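You operate a simulated robot arm through the tools that you are given. There is no shell and no other tool.

You are at the controls of a simulated two-armed robot. One attempt, no reset.

## Task
Set the big black knob to 1, then run each gripper slide out and back once.

The check looks at the end state, three seconds after you hand in, the way a careful person would. Anything else that was tipped, shoved, dropped, spilled or broken makes it a failure.

## Robot
Two 7-joint arms with fingered hands on one trunk that stands fixed in place. Base frame: the origin is at the foot of the trunk, x ahead of it, y to its left, z up. Lengths are in m, angles in degrees, forces in N, time in s.
The left shoulder is at [0.043, 0.152, 1.173], the right one opposite. With the tool pointing down near the work surface each hand reaches from about 0.42 to 0.8 m from the base axis, measured 20 degrees to its own side. Payload 3.8 kg a hand.
The TCP of each hand is the grasp point between the finger pads, 0.03 m short of the fingertips. In the tool frame z runs along the fingers and y along their closing line. The gripper opens to 0.104 m; its body begins 0.035 m behind the TCP. The gripper is a hand of 5 fingers: y runs from the thumb to the fingers, the wrist lies at [-0.015, -0.104, -0.178] in the tool frame, and closing takes about 1.5 s.
Orientation is that of the tool frame in the base frame, as [roll, pitch, yaw] about the fixed x, y, z axes, in that order (R = Rz(yaw) Ry(pitch) Rx(roll)). With the fingers straight down and the wrist toward the robot, the tool's x, y and z point along [0, 1, 0], [1, 0, 0] and [0, 0, -1] of the base frame.

## Interface
- The arms move only by the tool move_arm. It takes "left_targets", "right_targets" or both (then of equal length, played together; a hand with none holds still); each is a list of rows, each a list of 6 numbers: the shift along the base's x, y, z in units of 50 mm (1.0 is 50 mm), then the turn, a rotation vector about the base's x, y, z in units of 8 degrees (1.0 is 8 degrees). In form: [[dx, dy, dz, wx, wy, wz], ...]. A call has 1 to 20 rows; each row shifts and turns the commanded pose from where the row before left it. "left_claw" and "right_claw" are, for a hand that has rows, the opening, from 0 (shut) to 1 (fully open), set as the call begins (left out, the last holds). A call with a number of a shift or a turn outside -1 to 1 is refused whole. Rows are played at 5 a second. More than 0.05 m and 8.6 degrees between two rows, or a gripper value outside its range, and nothing of the call is played. Where a pose cannot be reached the arm comes as near as it can. A force on the tool above 40 N (or 10 N above the force at the start of the call, whichever is more), or a blocked arm, ends the call early, and 0.2 s more pass. The fingers move at their own pace (about 0.072 m/s each) and stop on an object; they squeeze with about 26 N. The grip force told is the motor's: it shows also when the fingers shut on nothing. Time passes only in rows, and 0.2 s behind the last, so rows that do not move let the fingers close. It gives the time, the measured TCP pose, the force on the tool (base axes), the opening and the grip force at its end, in the units of the frame above (readings bear some noise), with the torque about the TCP (base axes, N m) and any sound that the robot's microphone picked up, and new pictures: "pictures" is both (left out), scene, wrist or none (wrist: the cameras of the hands that moved).
- Cameras (640 x 400 px; columns grow to the right, rows downward): "scene" is now at [0.1284, 0.0521, 1.3631]; the picture's right is [0.57, -0.82, -0.06], its down [-0.21, -0.07, -0.98] and it looks along [0.80, 0.57, -0.21] (base axes); focal length 272 px, centre (320, 200). "left" rides on the left gripper at [-0.08, -0.078, -0.141] in its tool frame; the picture's right is [-0.78, -0.30, 0.56], its down [0.53, -0.78, 0.33] and it looks along [0.33, 0.56, 0.76] (tool axes); focal length 247 px, centre (320, 200). "right" rides on the right gripper at [0.08, -0.078, -0.141] in its tool frame; the picture's right is [-0.78, 0.30, -0.56], its down [-0.53, -0.78, 0.33] and it looks along [-0.33, 0.56, 0.76] (tool axes); focal length 247 px, centre (320, 200). There is no depth. A picture from a camera that has moved, and an enlarged one, comes with that camera's place and axes in the base frame and with its lens.
- raise_lower(by): moves the trunk up (or, below 0, down) by that many m; the arms and the scene camera ride with it, the base frame stays. It gives what a move gives, with no picture.
- curl_fingers(index, middle, ring, little, thumb_bend, thumb_turn, hand): sets how far each is bent, from 0 (flat) to 100 (curled in); at 30 the hand is open as for a grip, at 70 the pads meet at the TCP. One left out holds its place. A second passes; each finger stops where it meets its share of the squeeze, and holds until it gets a number again. A gripper value or a shape takes the hand back. It gives what a move gives, with no picture; readings hold the bend of each and the force on index, middle, ring, little, thumb and palm. thumb_turn goes from beside the hand (0) to across from the fingers (100), as for a grip.
- grasp_type(shape, hand): the hand has 5 fingers and takes this shape, open, in about a second: jaw (thumb against the fingers, like two jaws); tri (thumb and two fingers); tip (a fingertip pinch); poke (one finger out to press); point (the index stretched); flat (the hand flat); cup (the hand cupped); fist (a fist). The gripper value then closes the fingers along that shape, each until it touches; the sizes above hold for jaw. It gives what a move gives, with no picture.
- aim_head(pan, tilt): turns the head with the scene camera to pan (to the left, within 80 degrees either way) and tilt (down, from -29 to 69), counted from straight ahead of the robot (the tilt from the chest, where the trunk bows). It gives what a move gives, and a new picture of the scene camera.
- zoom(camera, box): a new picture of the part [left, top, right, bottom] of that camera's present view, enlarged. It takes no simulated time.
- finish_job(): hands the job in; it is judged then, once.

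Nothing tells you positions but the pictures and the camera data. Unless the task says otherwise, let go and move clear before handing in.

The tools are called after "Emit:" by a JSON object that holds its "api" and its "payload". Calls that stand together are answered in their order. move_arm: Moves the arms, as the interface text tells. Its arguments: {"type":"object","properties":{"left_targets":{"type":"array","items":{"type":"array","items":{"type":"number"}}},"left_claw":{"type":"number"},"right_targets":{"type":"array","items":{"type":"array","items":{"type":"number"}}},"right_claw":{"type":"number"},"pictures":{"type":"string","enum":["both","scene","wrist","none"]}},"required":[]} The other tools are called the same way: raise_lower (by) moves the trunk up or down; grasp_type (shape, hand) gives the hand a shape; curl_fingers (index, middle, ring, little, thumb_bend, thumb_turn, hand) moves the fingers one by one; aim_head (pan, tilt) turns the head that bears the scene camera; zoom (camera, box) takes an enlarged picture of a part of a camera's view; finish_job () hands the job in.

At the start:

```text
time_s: 0.0
left_tool_pos: [0.3336, 0.3679, 1.3349]
left_ee_rot: [180.0, 0.0, 89.9]
left_contact_force: [-0.3, -0.4, 0.7]
left_moment: [-0.02, 0.0, -0.02]
left_width: 0.1035
left_gripper_force: 0.0
left_shape: jaw
left_bend: [30.0, 30.0, 30.0, 30.0, 30.0, 98.0]
left_finger forces: [0.0, 0.0, 0.0, 0.0, 0.0, 0.0]
right_tool_pos: [0.4294, 0.0292, 1.2975]
right_ee_rot: [-180.0, 0.0, 90.0]
right_contact_force: [-0.3, 0.7, 0.0]
right_moment: [0.03, 0.0, -0.01]
right_width: 0.1038
right_gripper_force: 0.2
right_shape: jaw
right_bend: [30.0, 30.0, 30.0, 30.0, 30.0, 98.0]
right_finger forces: [0.1, 0.0, 0.0, 0.1, 0.1, 0.0]
trunk travel left (down, up): [-0.25, 0.206]
head pan, tilt (commanded): [34.9, 6.9]
```

scene: 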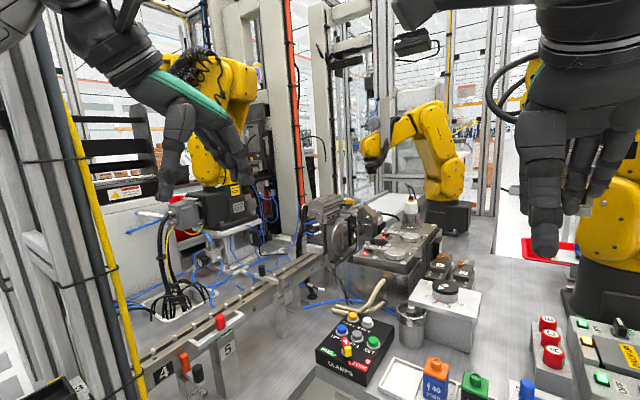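
right: 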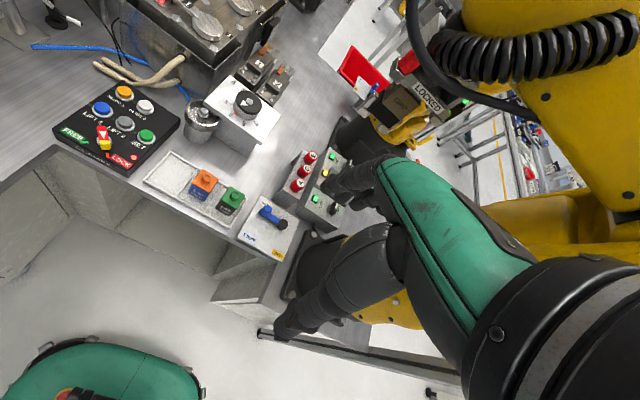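
left: 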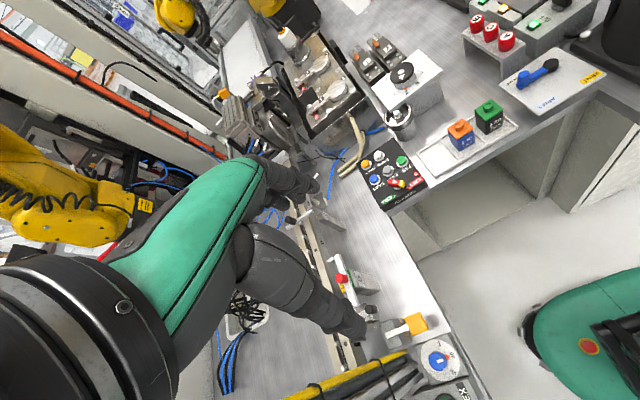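

I see a work bench with a control box, a white box with a black knob on top, some slides, coloured buttons and blocks. I'll first zoom in to identify the big black knob and the gripper slides.

Emit:
{"api": "zoom", "payload": {"camera": "scene", "box": [380, 240, 500, 350]}}

Emit:
{"api": "zoom", "payload": {"camera": "right", "box": [180, 40, 300, 160]}}

Emit:
{"api": "zoom", "payload": {"camera": "left", "box": [320, 20, 460, 140]}}

Emit:
{"api": "zoom", "payload": {"camera": "scene", "box": [120, 300, 280, 400]}}

Emit:
{"api": "zoom", "payload": {"camera": "left", "box": [300, 250, 480, 400]}}

```text
3.64 times, centred on (440, 295) of scene
camera zoom: at [0.1284, 0.0521, 1.3631], right [0.57, -0.82, -0.06], down [-0.21, -0.07, -0.98], along [0.8, 0.57, -0.21], focal length 988 px, centre (-116, -146)
```

zoom: 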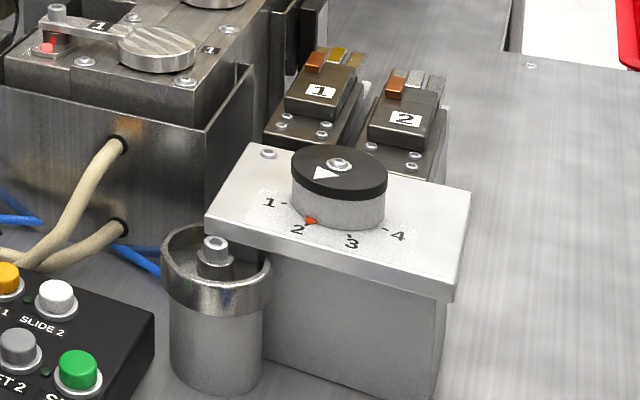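

```text
3.33 times, centred on (240, 100) of right
camera zoom: at [0.3523, 0.109, 1.4399], right [0.3, -0.78, 0.56], down [-0.78, -0.53, -0.33], along [0.56, -0.33, -0.76], focal length 823 px, centre (587, 533)
```

zoom: 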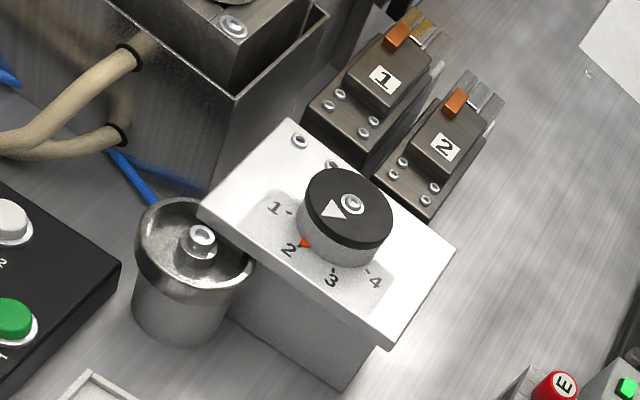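

```text
3.33 times, centred on (390, 80) of left
camera zoom: at [0.2548, 0.2882, 1.4756], right [-0.3, -0.78, -0.56], down [-0.78, 0.53, -0.33], along [0.56, 0.33, -0.76], focal length 823 px, centre (87, 600)
```

zoom: 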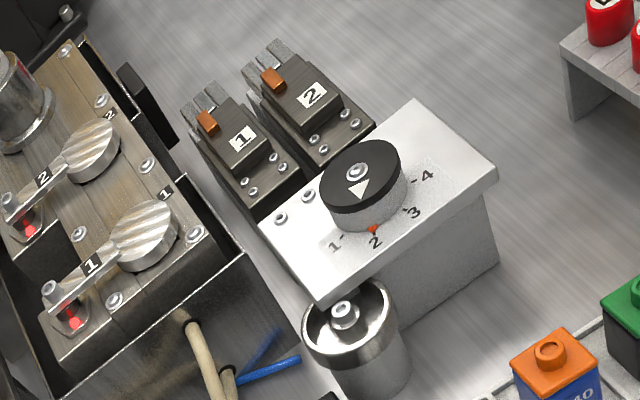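

```text
4.00 times, centred on (200, 350) of scene
camera zoom: at [0.1284, 0.0521, 1.3631], right [0.57, -0.82, -0.06], down [-0.21, -0.07, -0.98], along [0.8, 0.57, -0.21], focal length 1086 px, centre (800, -400)
```

zoom: 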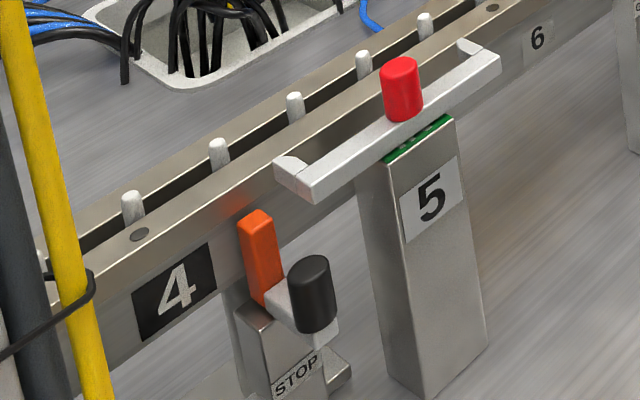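

```text
2.67 times, centred on (390, 325) of left
camera zoom: at [0.2548, 0.2882, 1.4756], right [-0.3, -0.78, -0.56], down [-0.78, 0.53, -0.33], along [0.56, 0.33, -0.76], focal length 659 px, centre (133, -133)
```

zoom: 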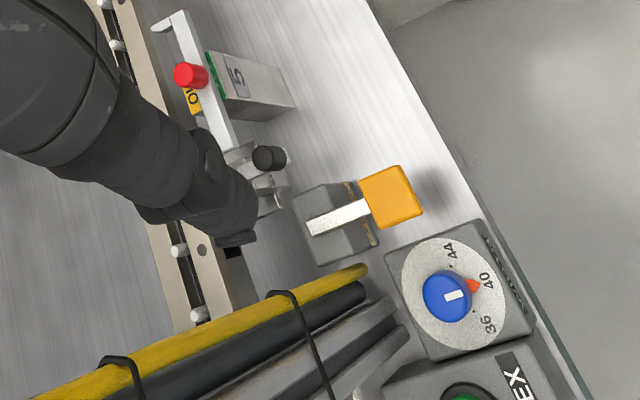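

The black knob sits on a white box, pointing at 2, and behind it are slides marked 1 and 2 (two small units with jaws). The CLAMPS box has buttons labelled "SLIDE 1/2"; I need a closer look at those.

Emit:
{"api": "zoom", "payload": {"camera": "scene", "box": [305, 300, 405, 390]}}

Emit:
{"api": "zoom", "payload": {"camera": "right", "box": [50, 75, 190, 185]}}

Emit:
{"api": "zoom", "payload": {"camera": "left", "box": [350, 130, 440, 220]}}

Emit:
{"api": "zoom", "payload": {"camera": "left", "box": [250, 20, 350, 150]}}

Emit:
{"api": "zoom", "payload": {"camera": "scene", "box": [310, 180, 480, 300]}}

Emit:
{"api": "zoom", "payload": {"camera": "right", "box": [230, 130, 370, 260]}}

```text
4.44 times, centred on (355, 345) of scene
camera zoom: at [0.1284, 0.0521, 1.3631], right [0.57, -0.82, -0.06], down [-0.21, -0.07, -0.98], along [0.8, 0.57, -0.21], focal length 1207 px, centre (164, -444)
```

zoom: 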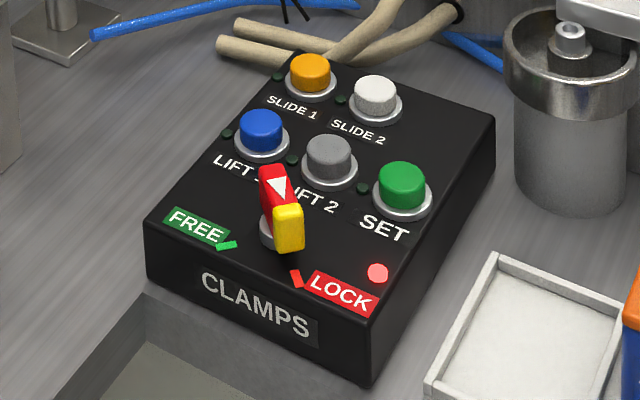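

```text
3.64 times, centred on (120, 130) of right
camera zoom: at [0.3523, 0.109, 1.4399], right [0.3, -0.78, 0.56], down [-0.78, -0.53, -0.33], along [0.56, -0.33, -0.76], focal length 898 px, centre (1047, 454)
```

zoom: 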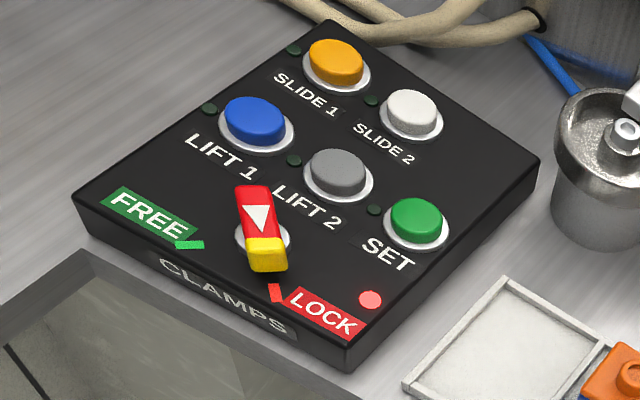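

```text
4.44 times, centred on (395, 175) of left
camera zoom: at [0.2548, 0.2882, 1.4756], right [-0.3, -0.78, -0.56], down [-0.78, 0.53, -0.33], along [0.56, 0.33, -0.76], focal length 1098 px, centre (-13, 311)
```

zoom: 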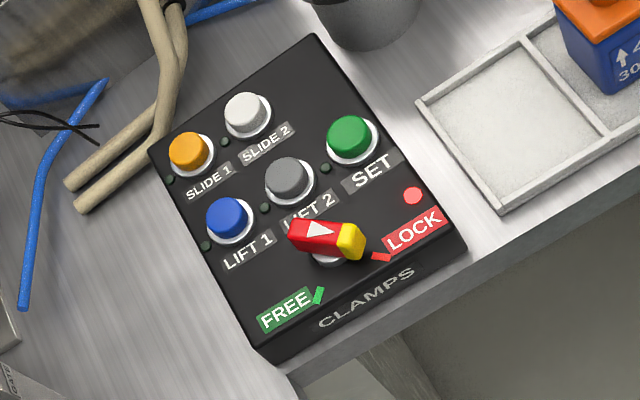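

```text
3.08 times, centred on (300, 85) of left
camera zoom: at [0.2548, 0.2882, 1.4756], right [-0.3, -0.78, -0.56], down [-0.78, 0.53, -0.33], along [0.56, 0.33, -0.76], focal length 760 px, centre (382, 554)
```

zoom: 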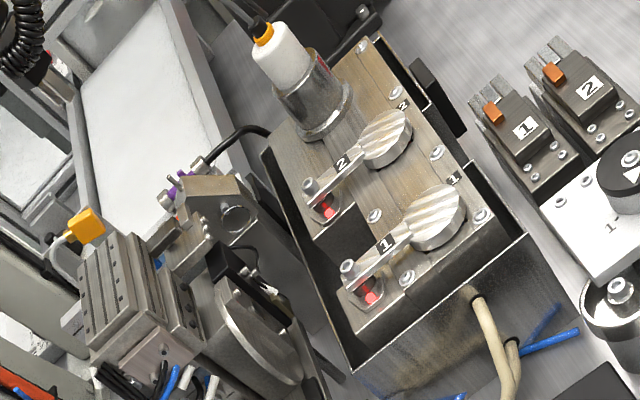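

```text
3.33 times, centred on (395, 240) of scene
camera zoom: at [0.1284, 0.0521, 1.3631], right [0.57, -0.82, -0.06], down [-0.21, -0.07, -0.98], along [0.8, 0.57, -0.21], focal length 905 px, centre (70, 67)
```

zoom: 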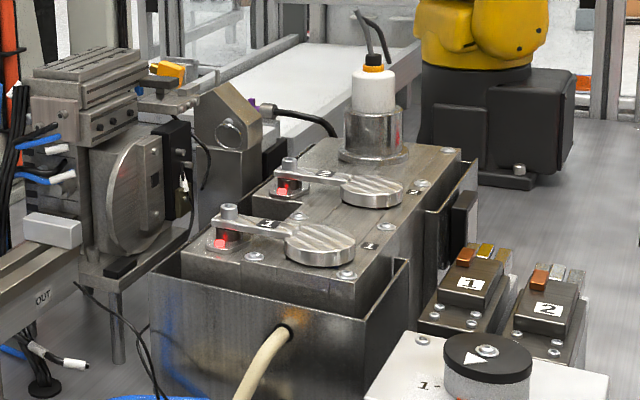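

```text
3.08 times, centred on (300, 195) of right
camera zoom: at [0.3523, 0.109, 1.4399], right [0.3, -0.78, 0.56], down [-0.78, -0.53, -0.33], along [0.56, -0.33, -0.76], focal length 760 px, centre (382, 215)
```

zoom: 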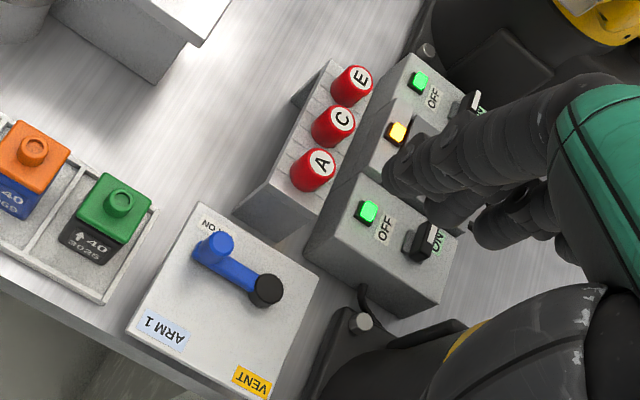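

The knob top is near [0.79, 0.165, 1.00], pointing at 2, with 1 about 45° clockwise as seen from above. SLIDE 1 (orange) is near [0.70, 0.37, 0.90] and SLIDE 2 (white) near [0.69, 0.325, 0.90]. I'll turn the head to get better views of the layout and of what lies on the right side.

Emit:
{"api": "aim_head", "payload": {"pan": -20, "tilt": 25}}

Emit:
{"api": "aim_head", "payload": {"pan": 20, "tilt": 30}}

```text
time_s: 1.2
left_tool_pos: [0.334, 0.3689, 1.3356]
left_ee_rot: [-180.0, 0.0, 90.0]
left_contact_force: [0.3, -0.7, 0.1]
left_moment: [0.03, -0.02, 0.01]
left_width: 0.1036
left_gripper_force: 0.1
left_shape: jaw
left_bend: [30.0, 30.0, 30.0, 30.0, 30.0, 98.0]
left_finger forces: [0.0, 0.0, 0.0, 0.0, 0.0, 0.0]
right_tool_pos: [0.4295, 0.0292, 1.2981]
right_ee_rot: [-180.0, 0.0, 90.0]
right_contact_force: [0.7, 0.2, -0.8]
right_moment: [0.03, 0.02, 0.01]
right_width: 0.1038
right_gripper_force: 0.1
right_shape: jaw
right_bend: [30.0, 30.0, 30.0, 30.0, 30.0, 98.0]
right_finger forces: [0.0, 0.1, 0.1, 0.0, 0.0, 0.0]
trunk travel left (down, up): [-0.25, 0.206]
head pan, tilt (commanded): [-20.0, 25.0]
camera scene: at [0.1358, -0.0321, 1.3326], right [-0.34, -0.94, 0.04], down [-0.5, 0.14, -0.86], along [0.8, -0.31, -0.52], focal length 272 px, centre (320, 200)
```

scene: 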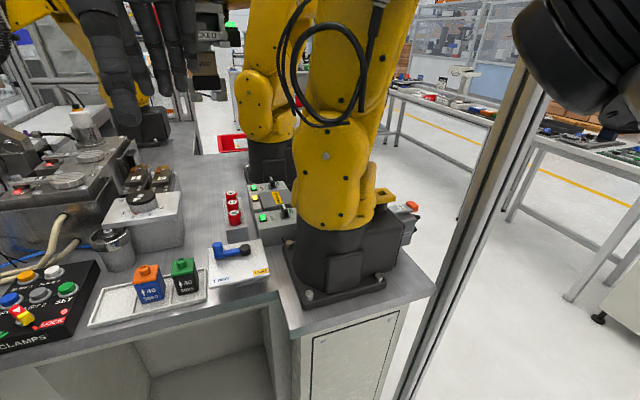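

```text
time_s: 2.3
left_tool_pos: [0.334, 0.3693, 1.3352]
left_ee_rot: [-180.0, 0.0, 90.1]
left_contact_force: [-0.8, 0.5, 0.2]
left_moment: [0.03, -0.01, 0.02]
left_width: 0.1037
left_gripper_force: 0.0
left_shape: jaw
left_bend: [30.0, 30.0, 30.0, 30.0, 30.0, 98.0]
left_finger forces: [0.0, 0.0, 0.0, 0.1, 0.0, 0.1]
right_tool_pos: [0.4294, 0.0283, 1.2973]
right_ee_rot: [-180.0, -0.1, 89.9]
right_contact_force: [0.5, -0.5, 0.4]
right_moment: [-0.02, 0.0, 0.01]
right_width: 0.1037
right_gripper_force: 0.1
right_shape: jaw
right_bend: [30.0, 30.0, 30.0, 30.0, 30.0, 98.0]
right_finger forces: [0.0, 0.0, 0.0, 0.0, 0.1, 0.0]
trunk travel left (down, up): [-0.25, 0.206]
head pan, tilt (commanded): [20.0, 30.0]
camera scene: at [0.1334, 0.0302, 1.3249], right [0.34, -0.94, -0.04], down [-0.56, -0.17, -0.81], along [0.75, 0.3, -0.59], focal length 272 px, centre (320, 200)
```

scene: 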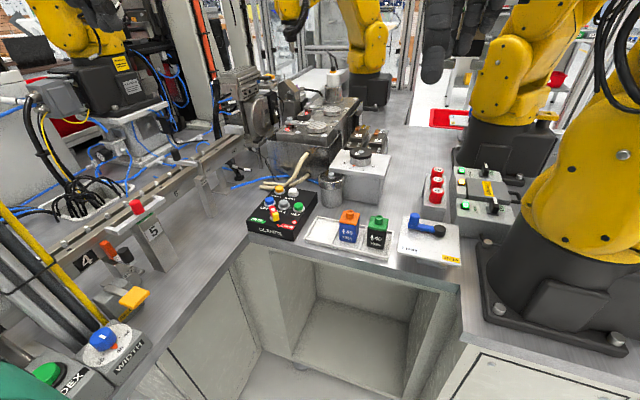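

This wide view shows the whole bench. I'll zoom on the small units 1 and 2 behind the knob, and the fixture, to know the slides' starting state.

Emit:
{"api": "zoom", "payload": {"camera": "scene", "box": [320, 115, 410, 215]}}

Emit:
{"api": "zoom", "payload": {"camera": "scene", "box": [250, 75, 370, 175]}}

Emit:
{"api": "zoom", "payload": {"camera": "scene", "box": [240, 175, 330, 245]}}

Emit:
{"api": "zoom", "payload": {"camera": "left", "box": [350, 25, 430, 95]}}

```text
4.00 times, centred on (365, 165) of scene
camera zoom: at [0.1334, 0.0302, 1.3249], right [0.34, -0.94, -0.04], down [-0.56, -0.17, -0.81], along [0.75, 0.3, -0.59], focal length 1086 px, centre (140, 340)
```

zoom: 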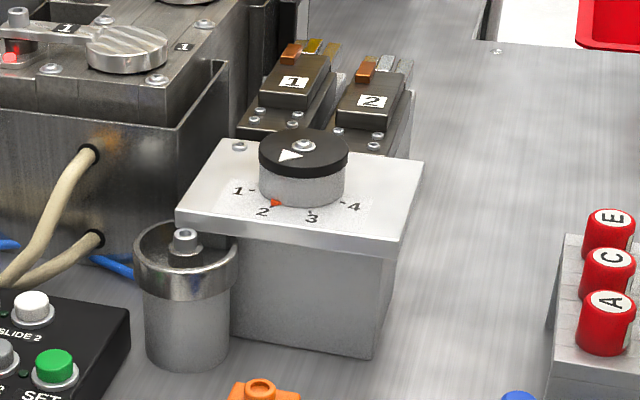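

```text
4.00 times, centred on (310, 125) of scene
camera zoom: at [0.1334, 0.0302, 1.3249], right [0.34, -0.94, -0.04], down [-0.56, -0.17, -0.81], along [0.75, 0.3, -0.59], focal length 1086 px, centre (360, 500)
```

zoom: 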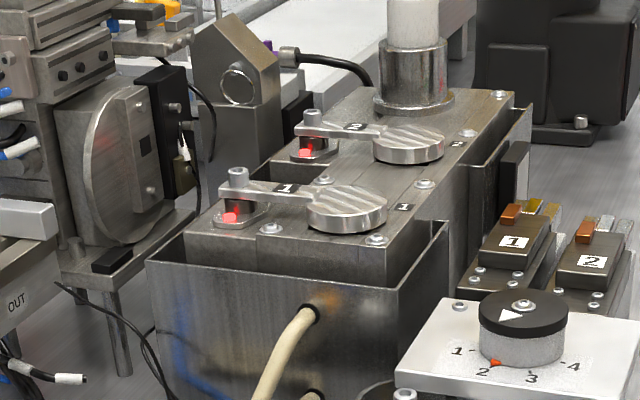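

```text
5.71 times, centred on (285, 210) of scene
camera zoom: at [0.1334, 0.0302, 1.3249], right [0.34, -0.94, -0.04], down [-0.56, -0.17, -0.81], along [0.75, 0.3, -0.59], focal length 1552 px, centre (520, 143)
```

zoom: 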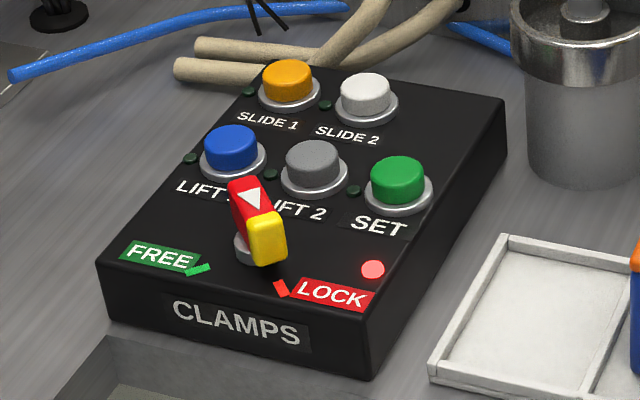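

```text
5.71 times, centred on (390, 60) of left
camera zoom: at [0.2548, 0.2882, 1.4756], right [-0.3, -0.78, -0.56], down [-0.78, 0.53, -0.33], along [0.56, 0.33, -0.76], focal length 1411 px, centre (-80, 1000)
```

zoom: 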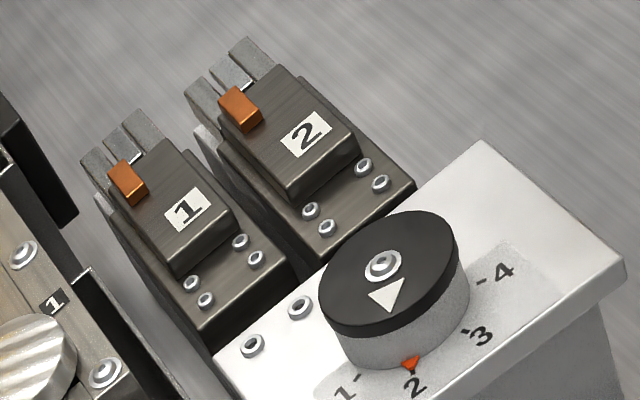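

The slide carriages 1 and 2 sit behind the knob box (around x≈0.94, z≈0.966), below and behind the knob. I'll bring the left hand over toward the knob first at a safe height.

Emit:
{"api": "move_arm", "payload": {"left_targets": [[0.79, -0.25, -0.21, 0, 0, 0], [0.79, -0.25, -0.21, 0, 0, 0], [0.79, -0.25, -0.21, 0, 0, 0], [0.79, -0.25, -0.21, 0, 0, 0], [0.79, -0.25, -0.21, 0, 0, 0], [0.79, -0.25, -0.21, 0, 0, 0], [0.79, -0.25, -0.21, 0, 0, 0], [0.79, -0.25, -0.21, 0, 0, 0]], "left_claw": 1, "pictures": "both"}}

```text
time_s: 4.1
left_tool_pos: [0.6519, 0.2664, 1.2512]
left_ee_rot: [-179.9, 0.0, 90.1]
left_contact_force: [-0.2, 0.2, -0.2]
left_moment: [0.0, 0.04, -0.04]
left_width: 0.1039
left_gripper_force: 0.1
left_shape: jaw
left_bend: [30.0, 30.0, 30.0, 30.0, 30.0, 98.0]
left_finger forces: [0.0, 0.0, 0.0, 0.1, 0.1, 0.0]
right_tool_pos: [0.4316, 0.0281, 1.2967]
right_ee_rot: [-179.9, 0.0, 90.0]
right_contact_force: [0.5, -0.4, -0.7]
right_moment: [-0.03, 0.02, -0.01]
right_width: 0.1035
right_gripper_force: 0.1
right_shape: jaw
right_bend: [30.0, 30.0, 30.0, 30.0, 30.0, 98.0]
right_finger forces: [0.0, 0.1, 0.0, 0.0, 0.0, 0.0]
trunk travel left (down, up): [-0.25, 0.206]
head pan, tilt (commanded): [20.0, 30.0]
camera scene: at [0.1359, 0.0295, 1.3245], right [0.34, -0.94, -0.04], down [-0.57, -0.17, -0.81], along [0.75, 0.3, -0.59], focal length 272 px, centre (320, 200)
camera left: at [0.5732, 0.186, 1.3913], right [-0.3, -0.78, -0.56], down [-0.78, 0.53, -0.33], along [0.55, 0.33, -0.76], focal length 247 px, centre (320, 200)
```

scene: 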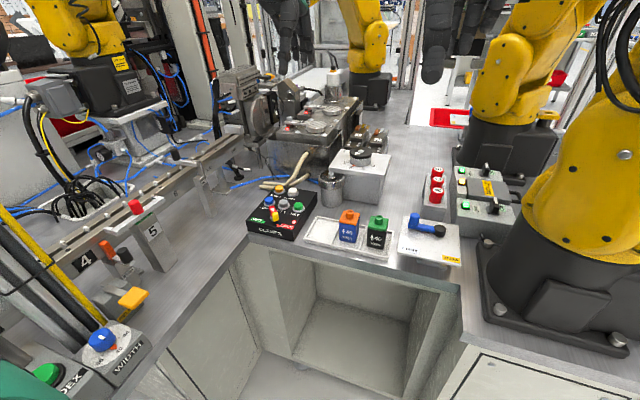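
left: 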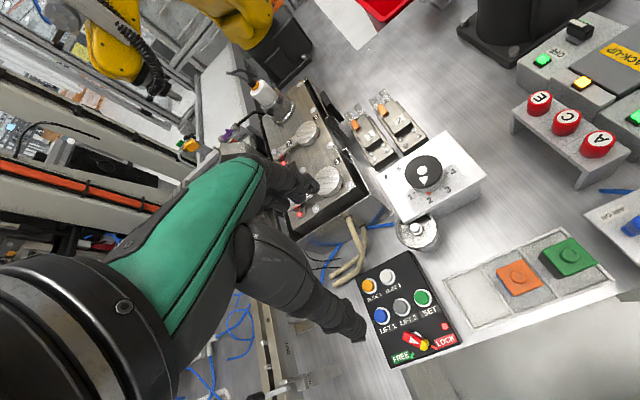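

The left hand moved cleanly. I'll zoom on the knob from this closer left-wrist view to refine its position and the dial's angles.

Emit:
{"api": "zoom", "payload": {"camera": "left", "box": [370, 130, 490, 230]}}

Emit:
{"api": "zoom", "payload": {"camera": "right", "box": [200, 60, 290, 150]}}

Emit:
{"api": "zoom", "payload": {"camera": "scene", "box": [330, 130, 400, 200]}}

```text
4.00 times, centred on (430, 180) of left
camera zoom: at [0.5732, 0.186, 1.3913], right [-0.3, -0.78, -0.56], down [-0.78, 0.53, -0.33], along [0.55, 0.33, -0.76], focal length 988 px, centre (-120, 280)
```

zoom: 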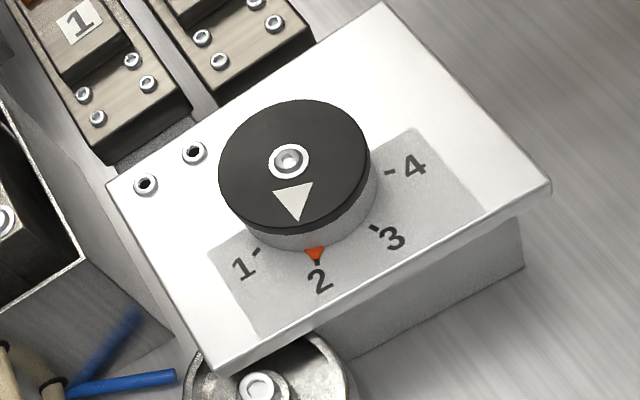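

```text
4.44 times, centred on (245, 105) of right
camera zoom: at [0.3552, 0.1082, 1.4391], right [0.3, -0.78, 0.56], down [-0.78, -0.53, -0.33], along [0.55, -0.33, -0.76], focal length 1098 px, centre (653, 622)
```

zoom: 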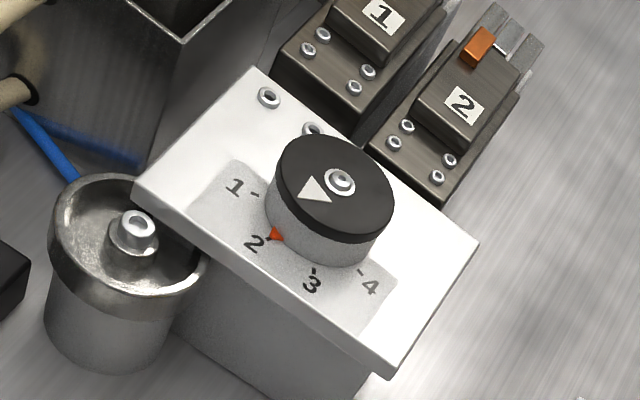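

```text
5.71 times, centred on (365, 165) of scene
camera zoom: at [0.1359, 0.0295, 1.3245], right [0.34, -0.94, -0.04], down [-0.57, -0.17, -0.81], along [0.75, 0.3, -0.59], focal length 1552 px, centre (63, 400)
```

zoom: 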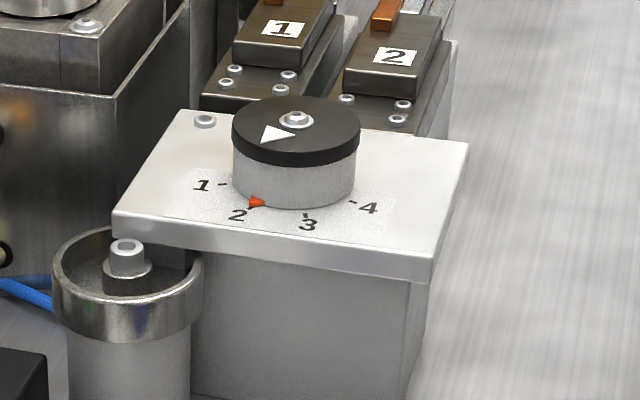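

The knob is about 63 mm across, centred near [0.788, 0.164], with the plate at z≈0.973. I'll bring the open hand above it, yawed about 10° clockwise so that the fingers clear the plate's screws.

Emit:
{"api": "move_arm", "payload": {"left_targets": [[0.544, -0.41, -0.5, 0, 0, -0.25], [0.544, -0.41, -0.5, 0, 0, -0.25], [0.544, -0.41, -0.5, 0, 0, -0.25], [0.544, -0.41, -0.5, 0, 0, -0.25], [0.544, -0.41, -0.5, 0, 0, -0.25]], "pictures": "both"}}

```text
time_s: 5.3
left_tool_pos: [0.6994, 0.244, 1.1594]
left_ee_rot: [179.9, 0.0, 80.0]
left_contact_force: [0.7, -0.9, 0.2]
left_moment: [0.01, 0.0, 0.02]
left_width: 0.1037
left_gripper_force: 0.2
left_shape: jaw
left_bend: [30.0, 30.0, 30.0, 30.0, 30.0, 98.0]
left_finger forces: [0.0, 0.0, 0.0, 0.0, 0.0, 0.0]
left hand out of reach, approached as far as the arm can: row 1, 2, 3, 4, 5
right_tool_pos: [0.4313, 0.0284, 1.2971]
right_ee_rot: [-179.8, 0.0, 90.0]
right_contact_force: [-0.3, 1.4, -0.2]
right_moment: [-0.02, 0.01, 0.0]
right_width: 0.1037
right_gripper_force: 0.1
right_shape: jaw
right_bend: [30.0, 30.0, 30.0, 30.0, 30.0, 98.0]
right_finger forces: [0.1, 0.0, 0.0, 0.0, 0.0, 0.0]
trunk travel left (down, up): [-0.25, 0.206]
head pan, tilt (commanded): [20.0, 30.0]
camera scene: at [0.1347, 0.0304, 1.3246], right [0.34, -0.94, -0.04], down [-0.57, -0.17, -0.81], along [0.75, 0.3, -0.59], focal length 272 px, centre (320, 200)
camera left: at [0.6084, 0.1776, 1.3003], right [-0.42, -0.71, -0.56], down [-0.67, 0.66, -0.33], along [0.61, 0.23, -0.76], focal length 247 px, centre (320, 200)
```

scene: 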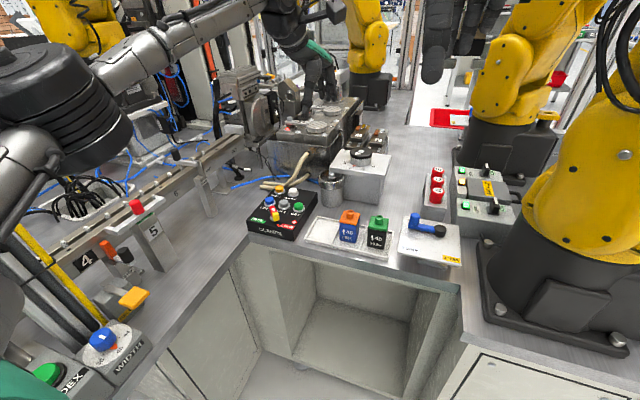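
left: 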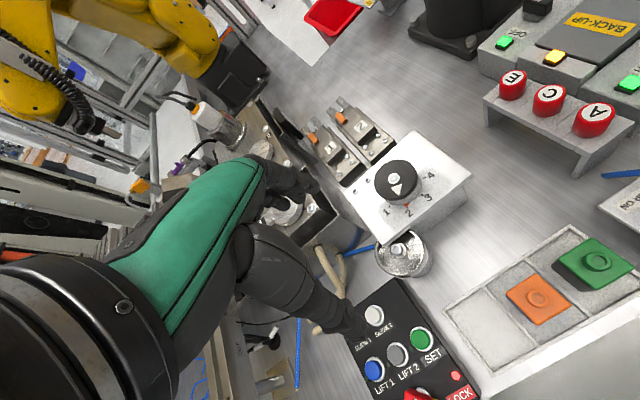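

With the tool straight down the knob is just out of the left arm's reach (wrist about 0.58 m from the shoulder at most). Before choosing a tilted grip, I'll look at the hand's actual shape from the other cameras.

Emit:
{"api": "zoom", "payload": {"camera": "scene", "box": [240, 0, 400, 110]}}

Emit:
{"api": "zoom", "payload": {"camera": "right", "box": [0, 0, 300, 190]}}

Emit:
{"api": "zoom", "payload": {"camera": "left", "box": [200, 100, 480, 360]}}

```text
3.64 times, centred on (320, 55) of scene
camera zoom: at [0.1347, 0.0304, 1.3246], right [0.34, -0.94, -0.04], down [-0.57, -0.17, -0.81], along [0.75, 0.3, -0.59], focal length 988 px, centre (320, 727)
```

zoom: 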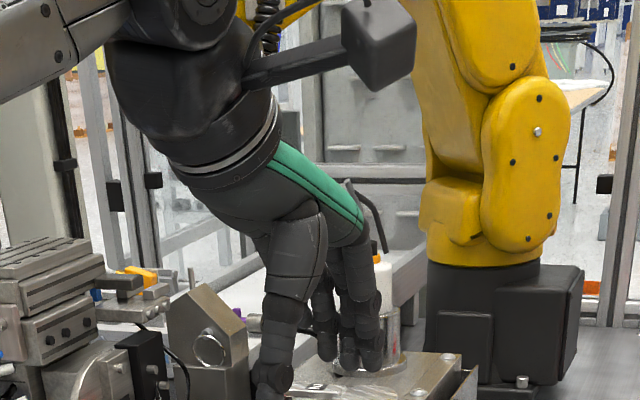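

```text
2.11 times, centred on (150, 95) of right
camera zoom: at [0.3538, 0.1092, 1.4394], right [0.3, -0.78, 0.56], down [-0.78, -0.54, -0.33], along [0.55, -0.33, -0.76], focal length 520 px, centre (678, 421)
```

zoom: 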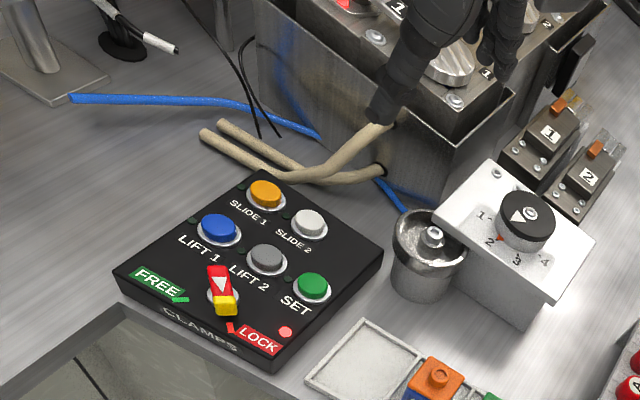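

```text
1.54 times, centred on (340, 230) of left
camera zoom: at [0.6084, 0.1776, 1.3003], right [-0.42, -0.71, -0.56], down [-0.67, 0.66, -0.33], along [0.61, 0.23, -0.76], focal length 380 px, centre (289, 154)
```

zoom: 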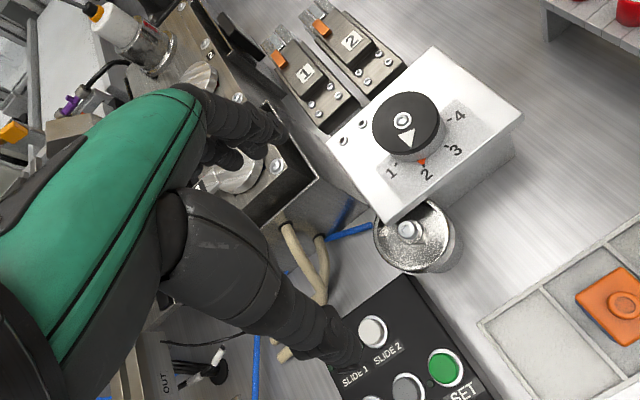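

The hand's palm slopes forward, and its wrist sits about 0.10 m behind the grasp point. Tilting the fingers forward about 30° should bring the wrist back within reach, so I'll test that in the air, still high above everything.

Emit:
{"api": "move_arm", "payload": {"left_targets": [[0, 0, 0, 0, -0.75, 0], [0, 0, 0, 0, -0.75, 0], [0, 0, 0, 0, -0.75, 0], [0, 0, 0, 0, -0.75, 0], [0, 0, 0, 0, -0.75, 0]], "pictures": "both"}}

```text
time_s: 6.5
left_tool_pos: [0.6996, 0.2428, 1.1609]
left_ee_rot: [150.3, -5.0, 81.4]
left_contact_force: [0.7, 0.2, -0.1]
left_moment: [0.01, 0.0, 0.01]
left_width: 0.1041
left_gripper_force: 0.0
left_shape: jaw
left_bend: [30.0, 30.0, 30.0, 30.0, 30.0, 98.0]
left_finger forces: [0.0, 0.1, 0.1, 0.0, 0.0, 0.0]
right_tool_pos: [0.4297, 0.0302, 1.2974]
right_ee_rot: [180.0, 0.0, 90.1]
right_contact_force: [0.1, 0.4, 0.1]
right_moment: [0.01, -0.01, -0.02]
right_width: 0.1035
right_gripper_force: 0.0
right_shape: jaw
right_bend: [30.0, 30.0, 30.0, 30.0, 30.0, 98.0]
right_finger forces: [0.0, 0.0, 0.0, 0.0, 0.1, 0.1]
trunk travel left (down, up): [-0.25, 0.206]
head pan, tilt (commanded): [20.0, 30.0]
camera scene: at [0.1335, 0.03, 1.3249], right [0.34, -0.94, -0.04], down [-0.56, -0.17, -0.81], along [0.75, 0.3, -0.59], focal length 272 px, centre (320, 200)
camera left: at [0.55, 0.1777, 1.237], right [-0.09, -0.71, -0.69], down [-0.41, 0.66, -0.63], along [0.91, 0.23, -0.36], focal length 247 px, centre (320, 200)
```

scene: 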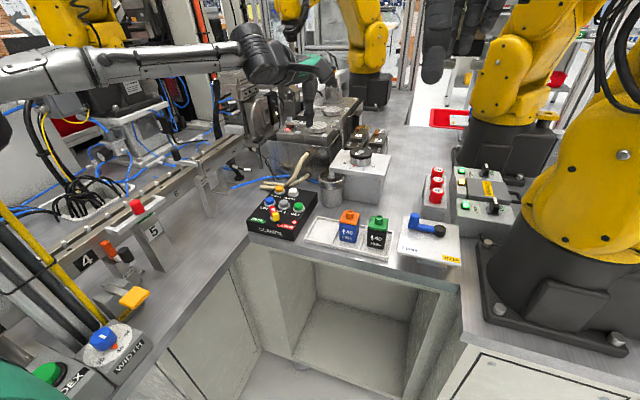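
left: 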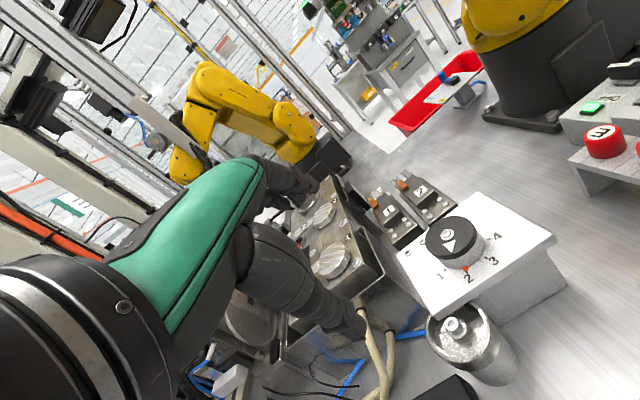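

The tilt works and the arm is in reach again, with the palm nearly flat. I'll look closely at how thumb and fingers hang now.

Emit:
{"api": "zoom", "payload": {"camera": "scene", "box": [220, 20, 380, 140]}}

Emit:
{"api": "zoom", "payload": {"camera": "right", "box": [60, 0, 320, 160]}}

```text
3.33 times, centred on (300, 80) of scene
camera zoom: at [0.1335, 0.03, 1.3249], right [0.34, -0.94, -0.04], down [-0.56, -0.17, -0.81], along [0.75, 0.3, -0.59], focal length 905 px, centre (387, 600)
```

zoom: 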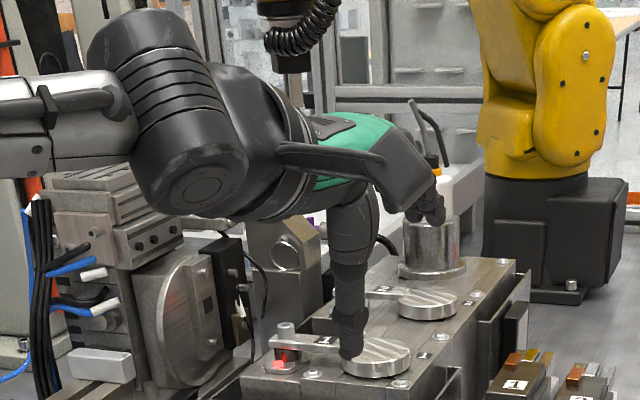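

```text
2.46 times, centred on (190, 80) of right
camera zoom: at [0.3524, 0.1087, 1.4399], right [0.3, -0.78, 0.56], down [-0.78, -0.53, -0.33], along [0.56, -0.33, -0.76], focal length 608 px, centre (640, 495)
```

zoom: 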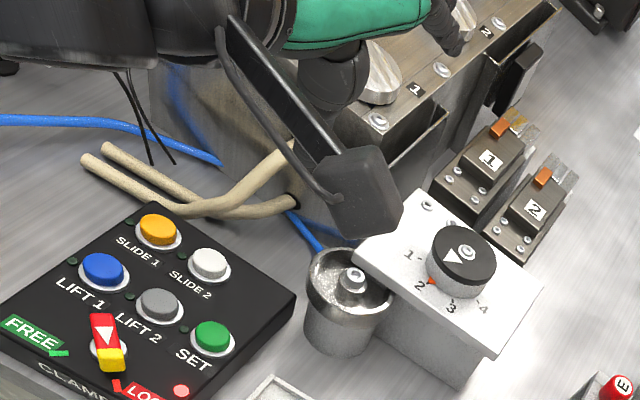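

At this tilt the thumb hangs lower than the fingertips. I'll rehearse a hooked shape in the air (fingers bent more, thumb straighter) and see where the tips lie.

Emit:
{"api": "curl_fingers", "payload": {"hand": "left", "index": 60, "middle": 60, "ring": 60, "little": 60, "thumb_bend": 10}}

Emit:
{"api": "zoom", "payload": {"camera": "scene", "box": [220, 20, 380, 140]}}

Emit:
{"api": "zoom", "payload": {"camera": "left", "box": [200, 130, 480, 370]}}

Emit:
{"api": "zoom", "payload": {"camera": "right", "box": [60, 0, 320, 160]}}

```text
time_s: 7.5
left_tool_pos: [0.7004, 0.2439, 1.1605]
left_ee_rot: [150.3, -5.0, 81.4]
left_contact_force: [-0.3, 0.0, -0.2]
left_moment: [-0.01, 0.0, -0.01]
left_width: 0.0806
left_gripper_force: 0.0
left_shape: fingers
left_bend: [60.0, 60.0, 60.0, 60.0, 10.0, 98.0]
left_finger forces: [0.1, 0.1, 0.0, 0.0, 0.0, 0.0]
right_tool_pos: [0.4308, 0.0291, 1.2994]
right_ee_rot: [-180.0, 0.0, 90.1]
right_contact_force: [0.3, -1.0, -0.4]
right_moment: [-0.02, 0.05, 0.02]
right_width: 0.1037
right_gripper_force: 0.0
right_shape: jaw
right_bend: [30.0, 30.0, 30.0, 30.0, 30.0, 98.0]
right_finger forces: [0.0, 0.0, 0.0, 0.1, 0.0, 0.0]
trunk travel left (down, up): [-0.25, 0.206]
head pan, tilt (commanded): [20.0, 30.0]
```

```text
3.33 times, centred on (300, 80) of scene
camera zoom: at [0.1334, 0.0303, 1.3249], right [0.34, -0.94, -0.04], down [-0.56, -0.17, -0.81], along [0.75, 0.3, -0.59], focal length 905 px, centre (387, 600)
```

zoom: 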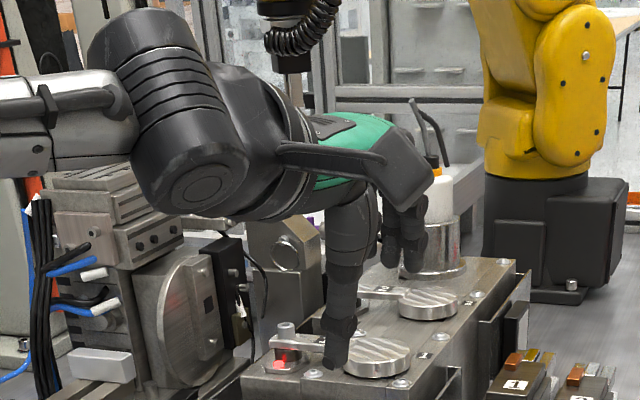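

```text
1.67 times, centred on (340, 250) of left
camera zoom: at [0.5503, 0.1779, 1.2371], right [-0.09, -0.71, -0.69], down [-0.42, 0.66, -0.62], along [0.9, 0.23, -0.36], focal length 412 px, centre (287, 117)
```

zoom: 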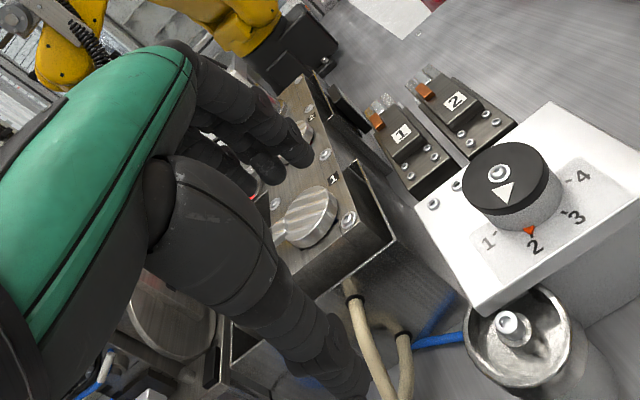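

```text
2.46 times, centred on (190, 80) of right
camera zoom: at [0.3524, 0.109, 1.4399], right [0.3, -0.78, 0.56], down [-0.78, -0.53, -0.33], along [0.56, -0.33, -0.76], focal length 608 px, centre (640, 495)
```

zoom: 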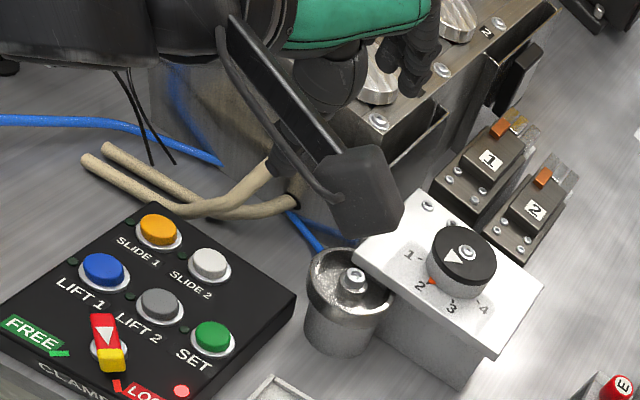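

The hooked shape brings the fingertips nearly vertical. I need more careful measurements of the tip positions, so I'll zoom tighter on both views.

Emit:
{"api": "zoom", "payload": {"camera": "scene", "box": [285, 60, 345, 140]}}

Emit:
{"api": "zoom", "payload": {"camera": "left", "box": [260, 150, 400, 280]}}

Emit:
{"api": "zoom", "payload": {"camera": "left", "box": [300, 260, 440, 380]}}

Emit:
{"api": "zoom", "payload": {"camera": "right", "box": [170, 0, 270, 80]}}

```text
5.00 times, centred on (315, 100) of scene
camera zoom: at [0.1334, 0.0303, 1.3249], right [0.34, -0.94, -0.04], down [-0.56, -0.17, -0.81], along [0.75, 0.3, -0.59], focal length 1358 px, centre (345, 700)
```

zoom: 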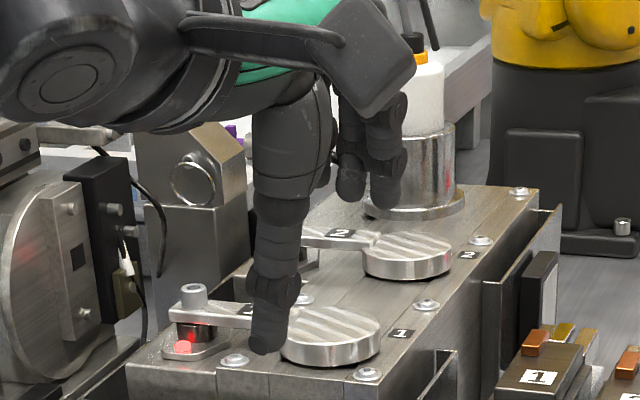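

```text
3.08 times, centred on (330, 215) of left
camera zoom: at [0.5503, 0.1779, 1.2371], right [-0.09, -0.71, -0.69], down [-0.42, 0.66, -0.62], along [0.9, 0.23, -0.36], focal length 760 px, centre (289, 154)
```

zoom: 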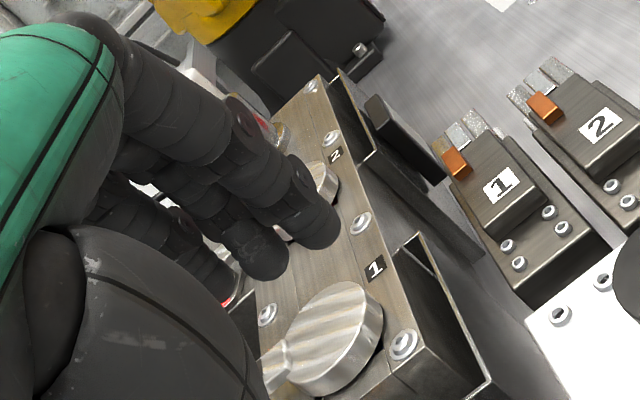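

```text
3.33 times, centred on (370, 320) of left
camera zoom: at [0.5503, 0.1779, 1.2371], right [-0.09, -0.71, -0.69], down [-0.42, 0.66, -0.62], along [0.9, 0.23, -0.36], focal length 823 px, centre (153, -200)
```

zoom: 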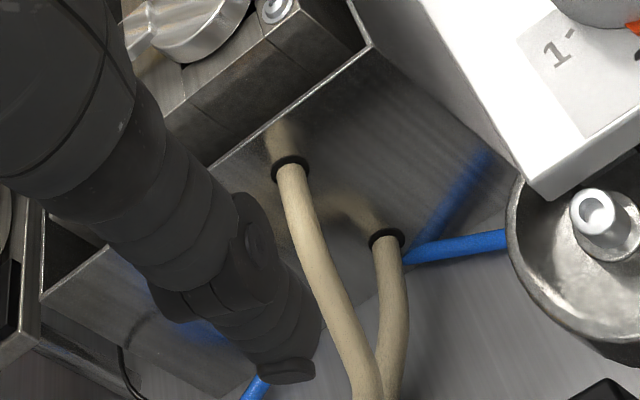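

```text
5.00 times, centred on (220, 40) of right
camera zoom: at [0.3524, 0.109, 1.4399], right [0.3, -0.78, 0.56], down [-0.78, -0.53, -0.33], along [0.56, -0.33, -0.76], focal length 1235 px, centre (820, 1000)
```

zoom: 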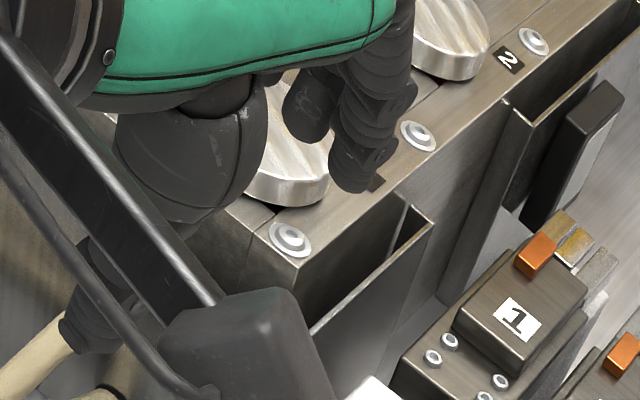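

Tilting in the thumb–finger plane leaves the far fingertips too high for a low knob, so I'll instead roll the hand sideways: closing line level, index finger low, for a thumb–index pinch. First I'll shift the right hand slightly aside and reorient the left hand in free space, to see whether the arm can take that pose.

Emit:
{"api": "move_arm", "payload": {"left_targets": [[-0.5, 0.08, 0.3, 0, 0.93, 0], [-0.5, 0.08, 0.3, 0, 0.93, 0], [-0.5, 0.08, 0.2, 0, 0.93, 0], [-0.5, 0.08, 0.2, 0, 0.93, 0], [0, 0, 0, 0, 0, -0.92], [0, 0, 0, 0, 0, -0.92], [0, 0, 0, 0, 0, -0.92]], "right_targets": [[-0.2, -0.5, 0, 0, 0, 0], [-0.2, -0.5, 0, 0, 0, 0], [-0.2, -0.5, 0, 0, 0, 0], [0, 0, 0, 0, 0, 0], [0, 0, 0, 0, 0, 0], [0, 0, 0, 0, 0, 0], [0, 0, 0, 0, 0, 0]], "left_claw": 1, "pictures": "scene"}}

```text
time_s: 9.1
left_tool_pos: [0.6007, 0.259, 1.2091]
left_ee_rot: [179.7, 0.0, 57.7]
left_contact_force: [0.1, 0.0, 0.0]
left_moment: [0.0, 0.01, 0.02]
left_width: 0.1037
left_gripper_force: 0.0
left_shape: jaw
left_bend: [30.0, 30.0, 30.0, 30.0, 30.0, 98.0]
left_finger forces: [0.0, 0.1, 0.0, 0.0, 0.0, 0.1]
right_tool_pos: [0.4004, -0.0477, 1.2969]
right_ee_rot: [-179.9, 0.0, 90.0]
right_contact_force: [-0.2, 0.9, 0.2]
right_moment: [0.02, 0.02, -0.03]
right_width: 0.1037
right_gripper_force: 0.1
right_shape: jaw
right_bend: [30.0, 30.0, 30.0, 30.0, 30.0, 98.0]
right_finger forces: [0.0, 0.1, 0.0, 0.1, 0.1, 0.0]
trunk travel left (down, up): [-0.25, 0.206]
head pan, tilt (commanded): [20.0, 30.0]
camera scene: at [0.1336, 0.0304, 1.3248], right [0.34, -0.94, -0.04], down [-0.56, -0.17, -0.81], along [0.75, 0.3, -0.59], focal length 272 px, centre (320, 200)
```

scene: 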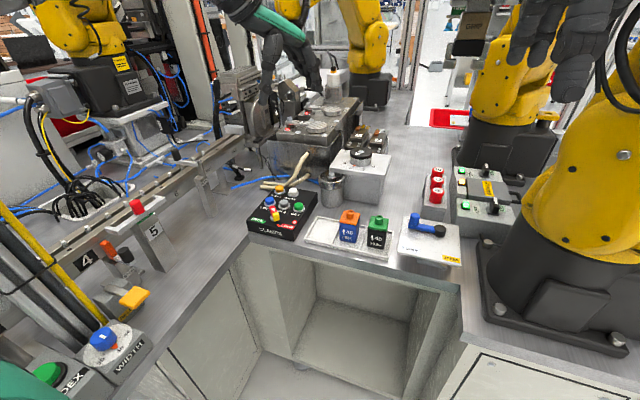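

The yaw is set (closing line heading −32°). Now I roll the hand 50° about its closing line, still in free air.

Emit:
{"api": "move_arm", "payload": {"left_targets": [[0, 0, 0, 0.757, -0.473, 0], [0, 0, 0, 0.757, -0.473, 0], [0, 0, 0, 0.757, -0.473, 0], [0, 0, 0, 0.757, -0.473, 0], [0, 0, 0, 0.757, -0.473, 0], [0, 0, 0, 0.757, -0.473, 0], [0, 0, 0, 0.757, -0.473, 0]], "pictures": "both"}}

```text
time_s: 10.7
left_tool_pos: [0.6006, 0.2589, 1.2104]
left_ee_rot: [179.8, -50.1, 57.9]
left_contact_force: [0.1, -0.7, -0.2]
left_moment: [0.01, 0.0, -0.01]
left_width: 0.1038
left_gripper_force: 0.0
left_shape: jaw
left_bend: [30.0, 30.0, 30.0, 30.0, 30.0, 98.0]
left_finger forces: [0.0, 0.0, 0.0, 0.0, 0.0, 0.1]
right_tool_pos: [0.4011, -0.0474, 1.2981]
right_ee_rot: [-180.0, -0.1, 90.0]
right_contact_force: [0.1, 0.3, 0.3]
right_moment: [-0.01, -0.03, -0.01]
right_width: 0.1037
right_gripper_force: 0.1
right_shape: jaw
right_bend: [30.0, 30.0, 30.0, 30.0, 30.0, 98.0]
right_finger forces: [0.1, 0.0, 0.0, 0.0, 0.0, 0.1]
trunk travel left (down, up): [-0.25, 0.206]
head pan, tilt (commanded): [20.0, 30.0]
camera scene: at [0.1333, 0.0297, 1.3249], right [0.34, -0.94, -0.04], down [-0.56, -0.17, -0.81], along [0.75, 0.3, -0.59], focal length 272 px, centre (320, 200)
camera left: at [0.4486, 0.1643, 1.2399], right [-0.29, 0.1, -0.95], down [-0.34, 0.92, 0.2], along [0.9, 0.38, -0.23], focal length 247 px, centre (320, 200)
```

scene: 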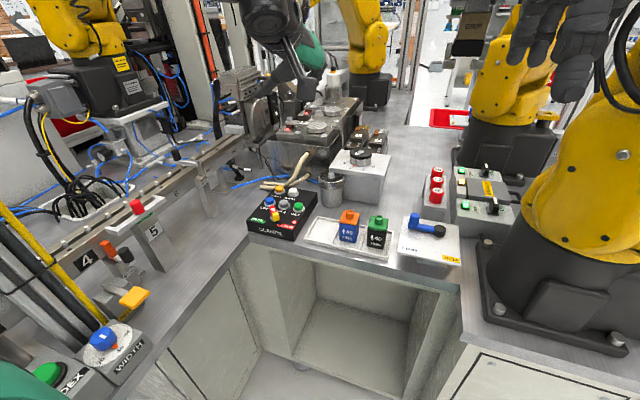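
left: 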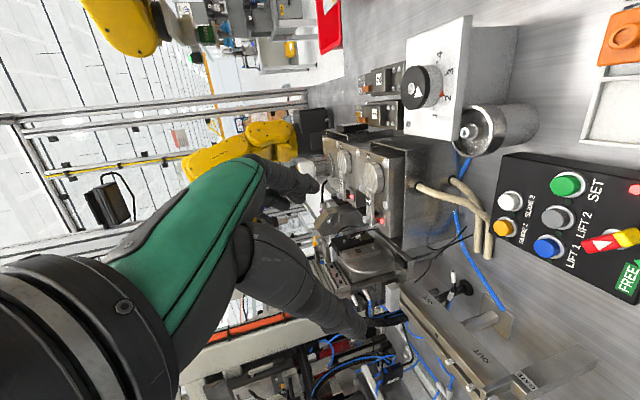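

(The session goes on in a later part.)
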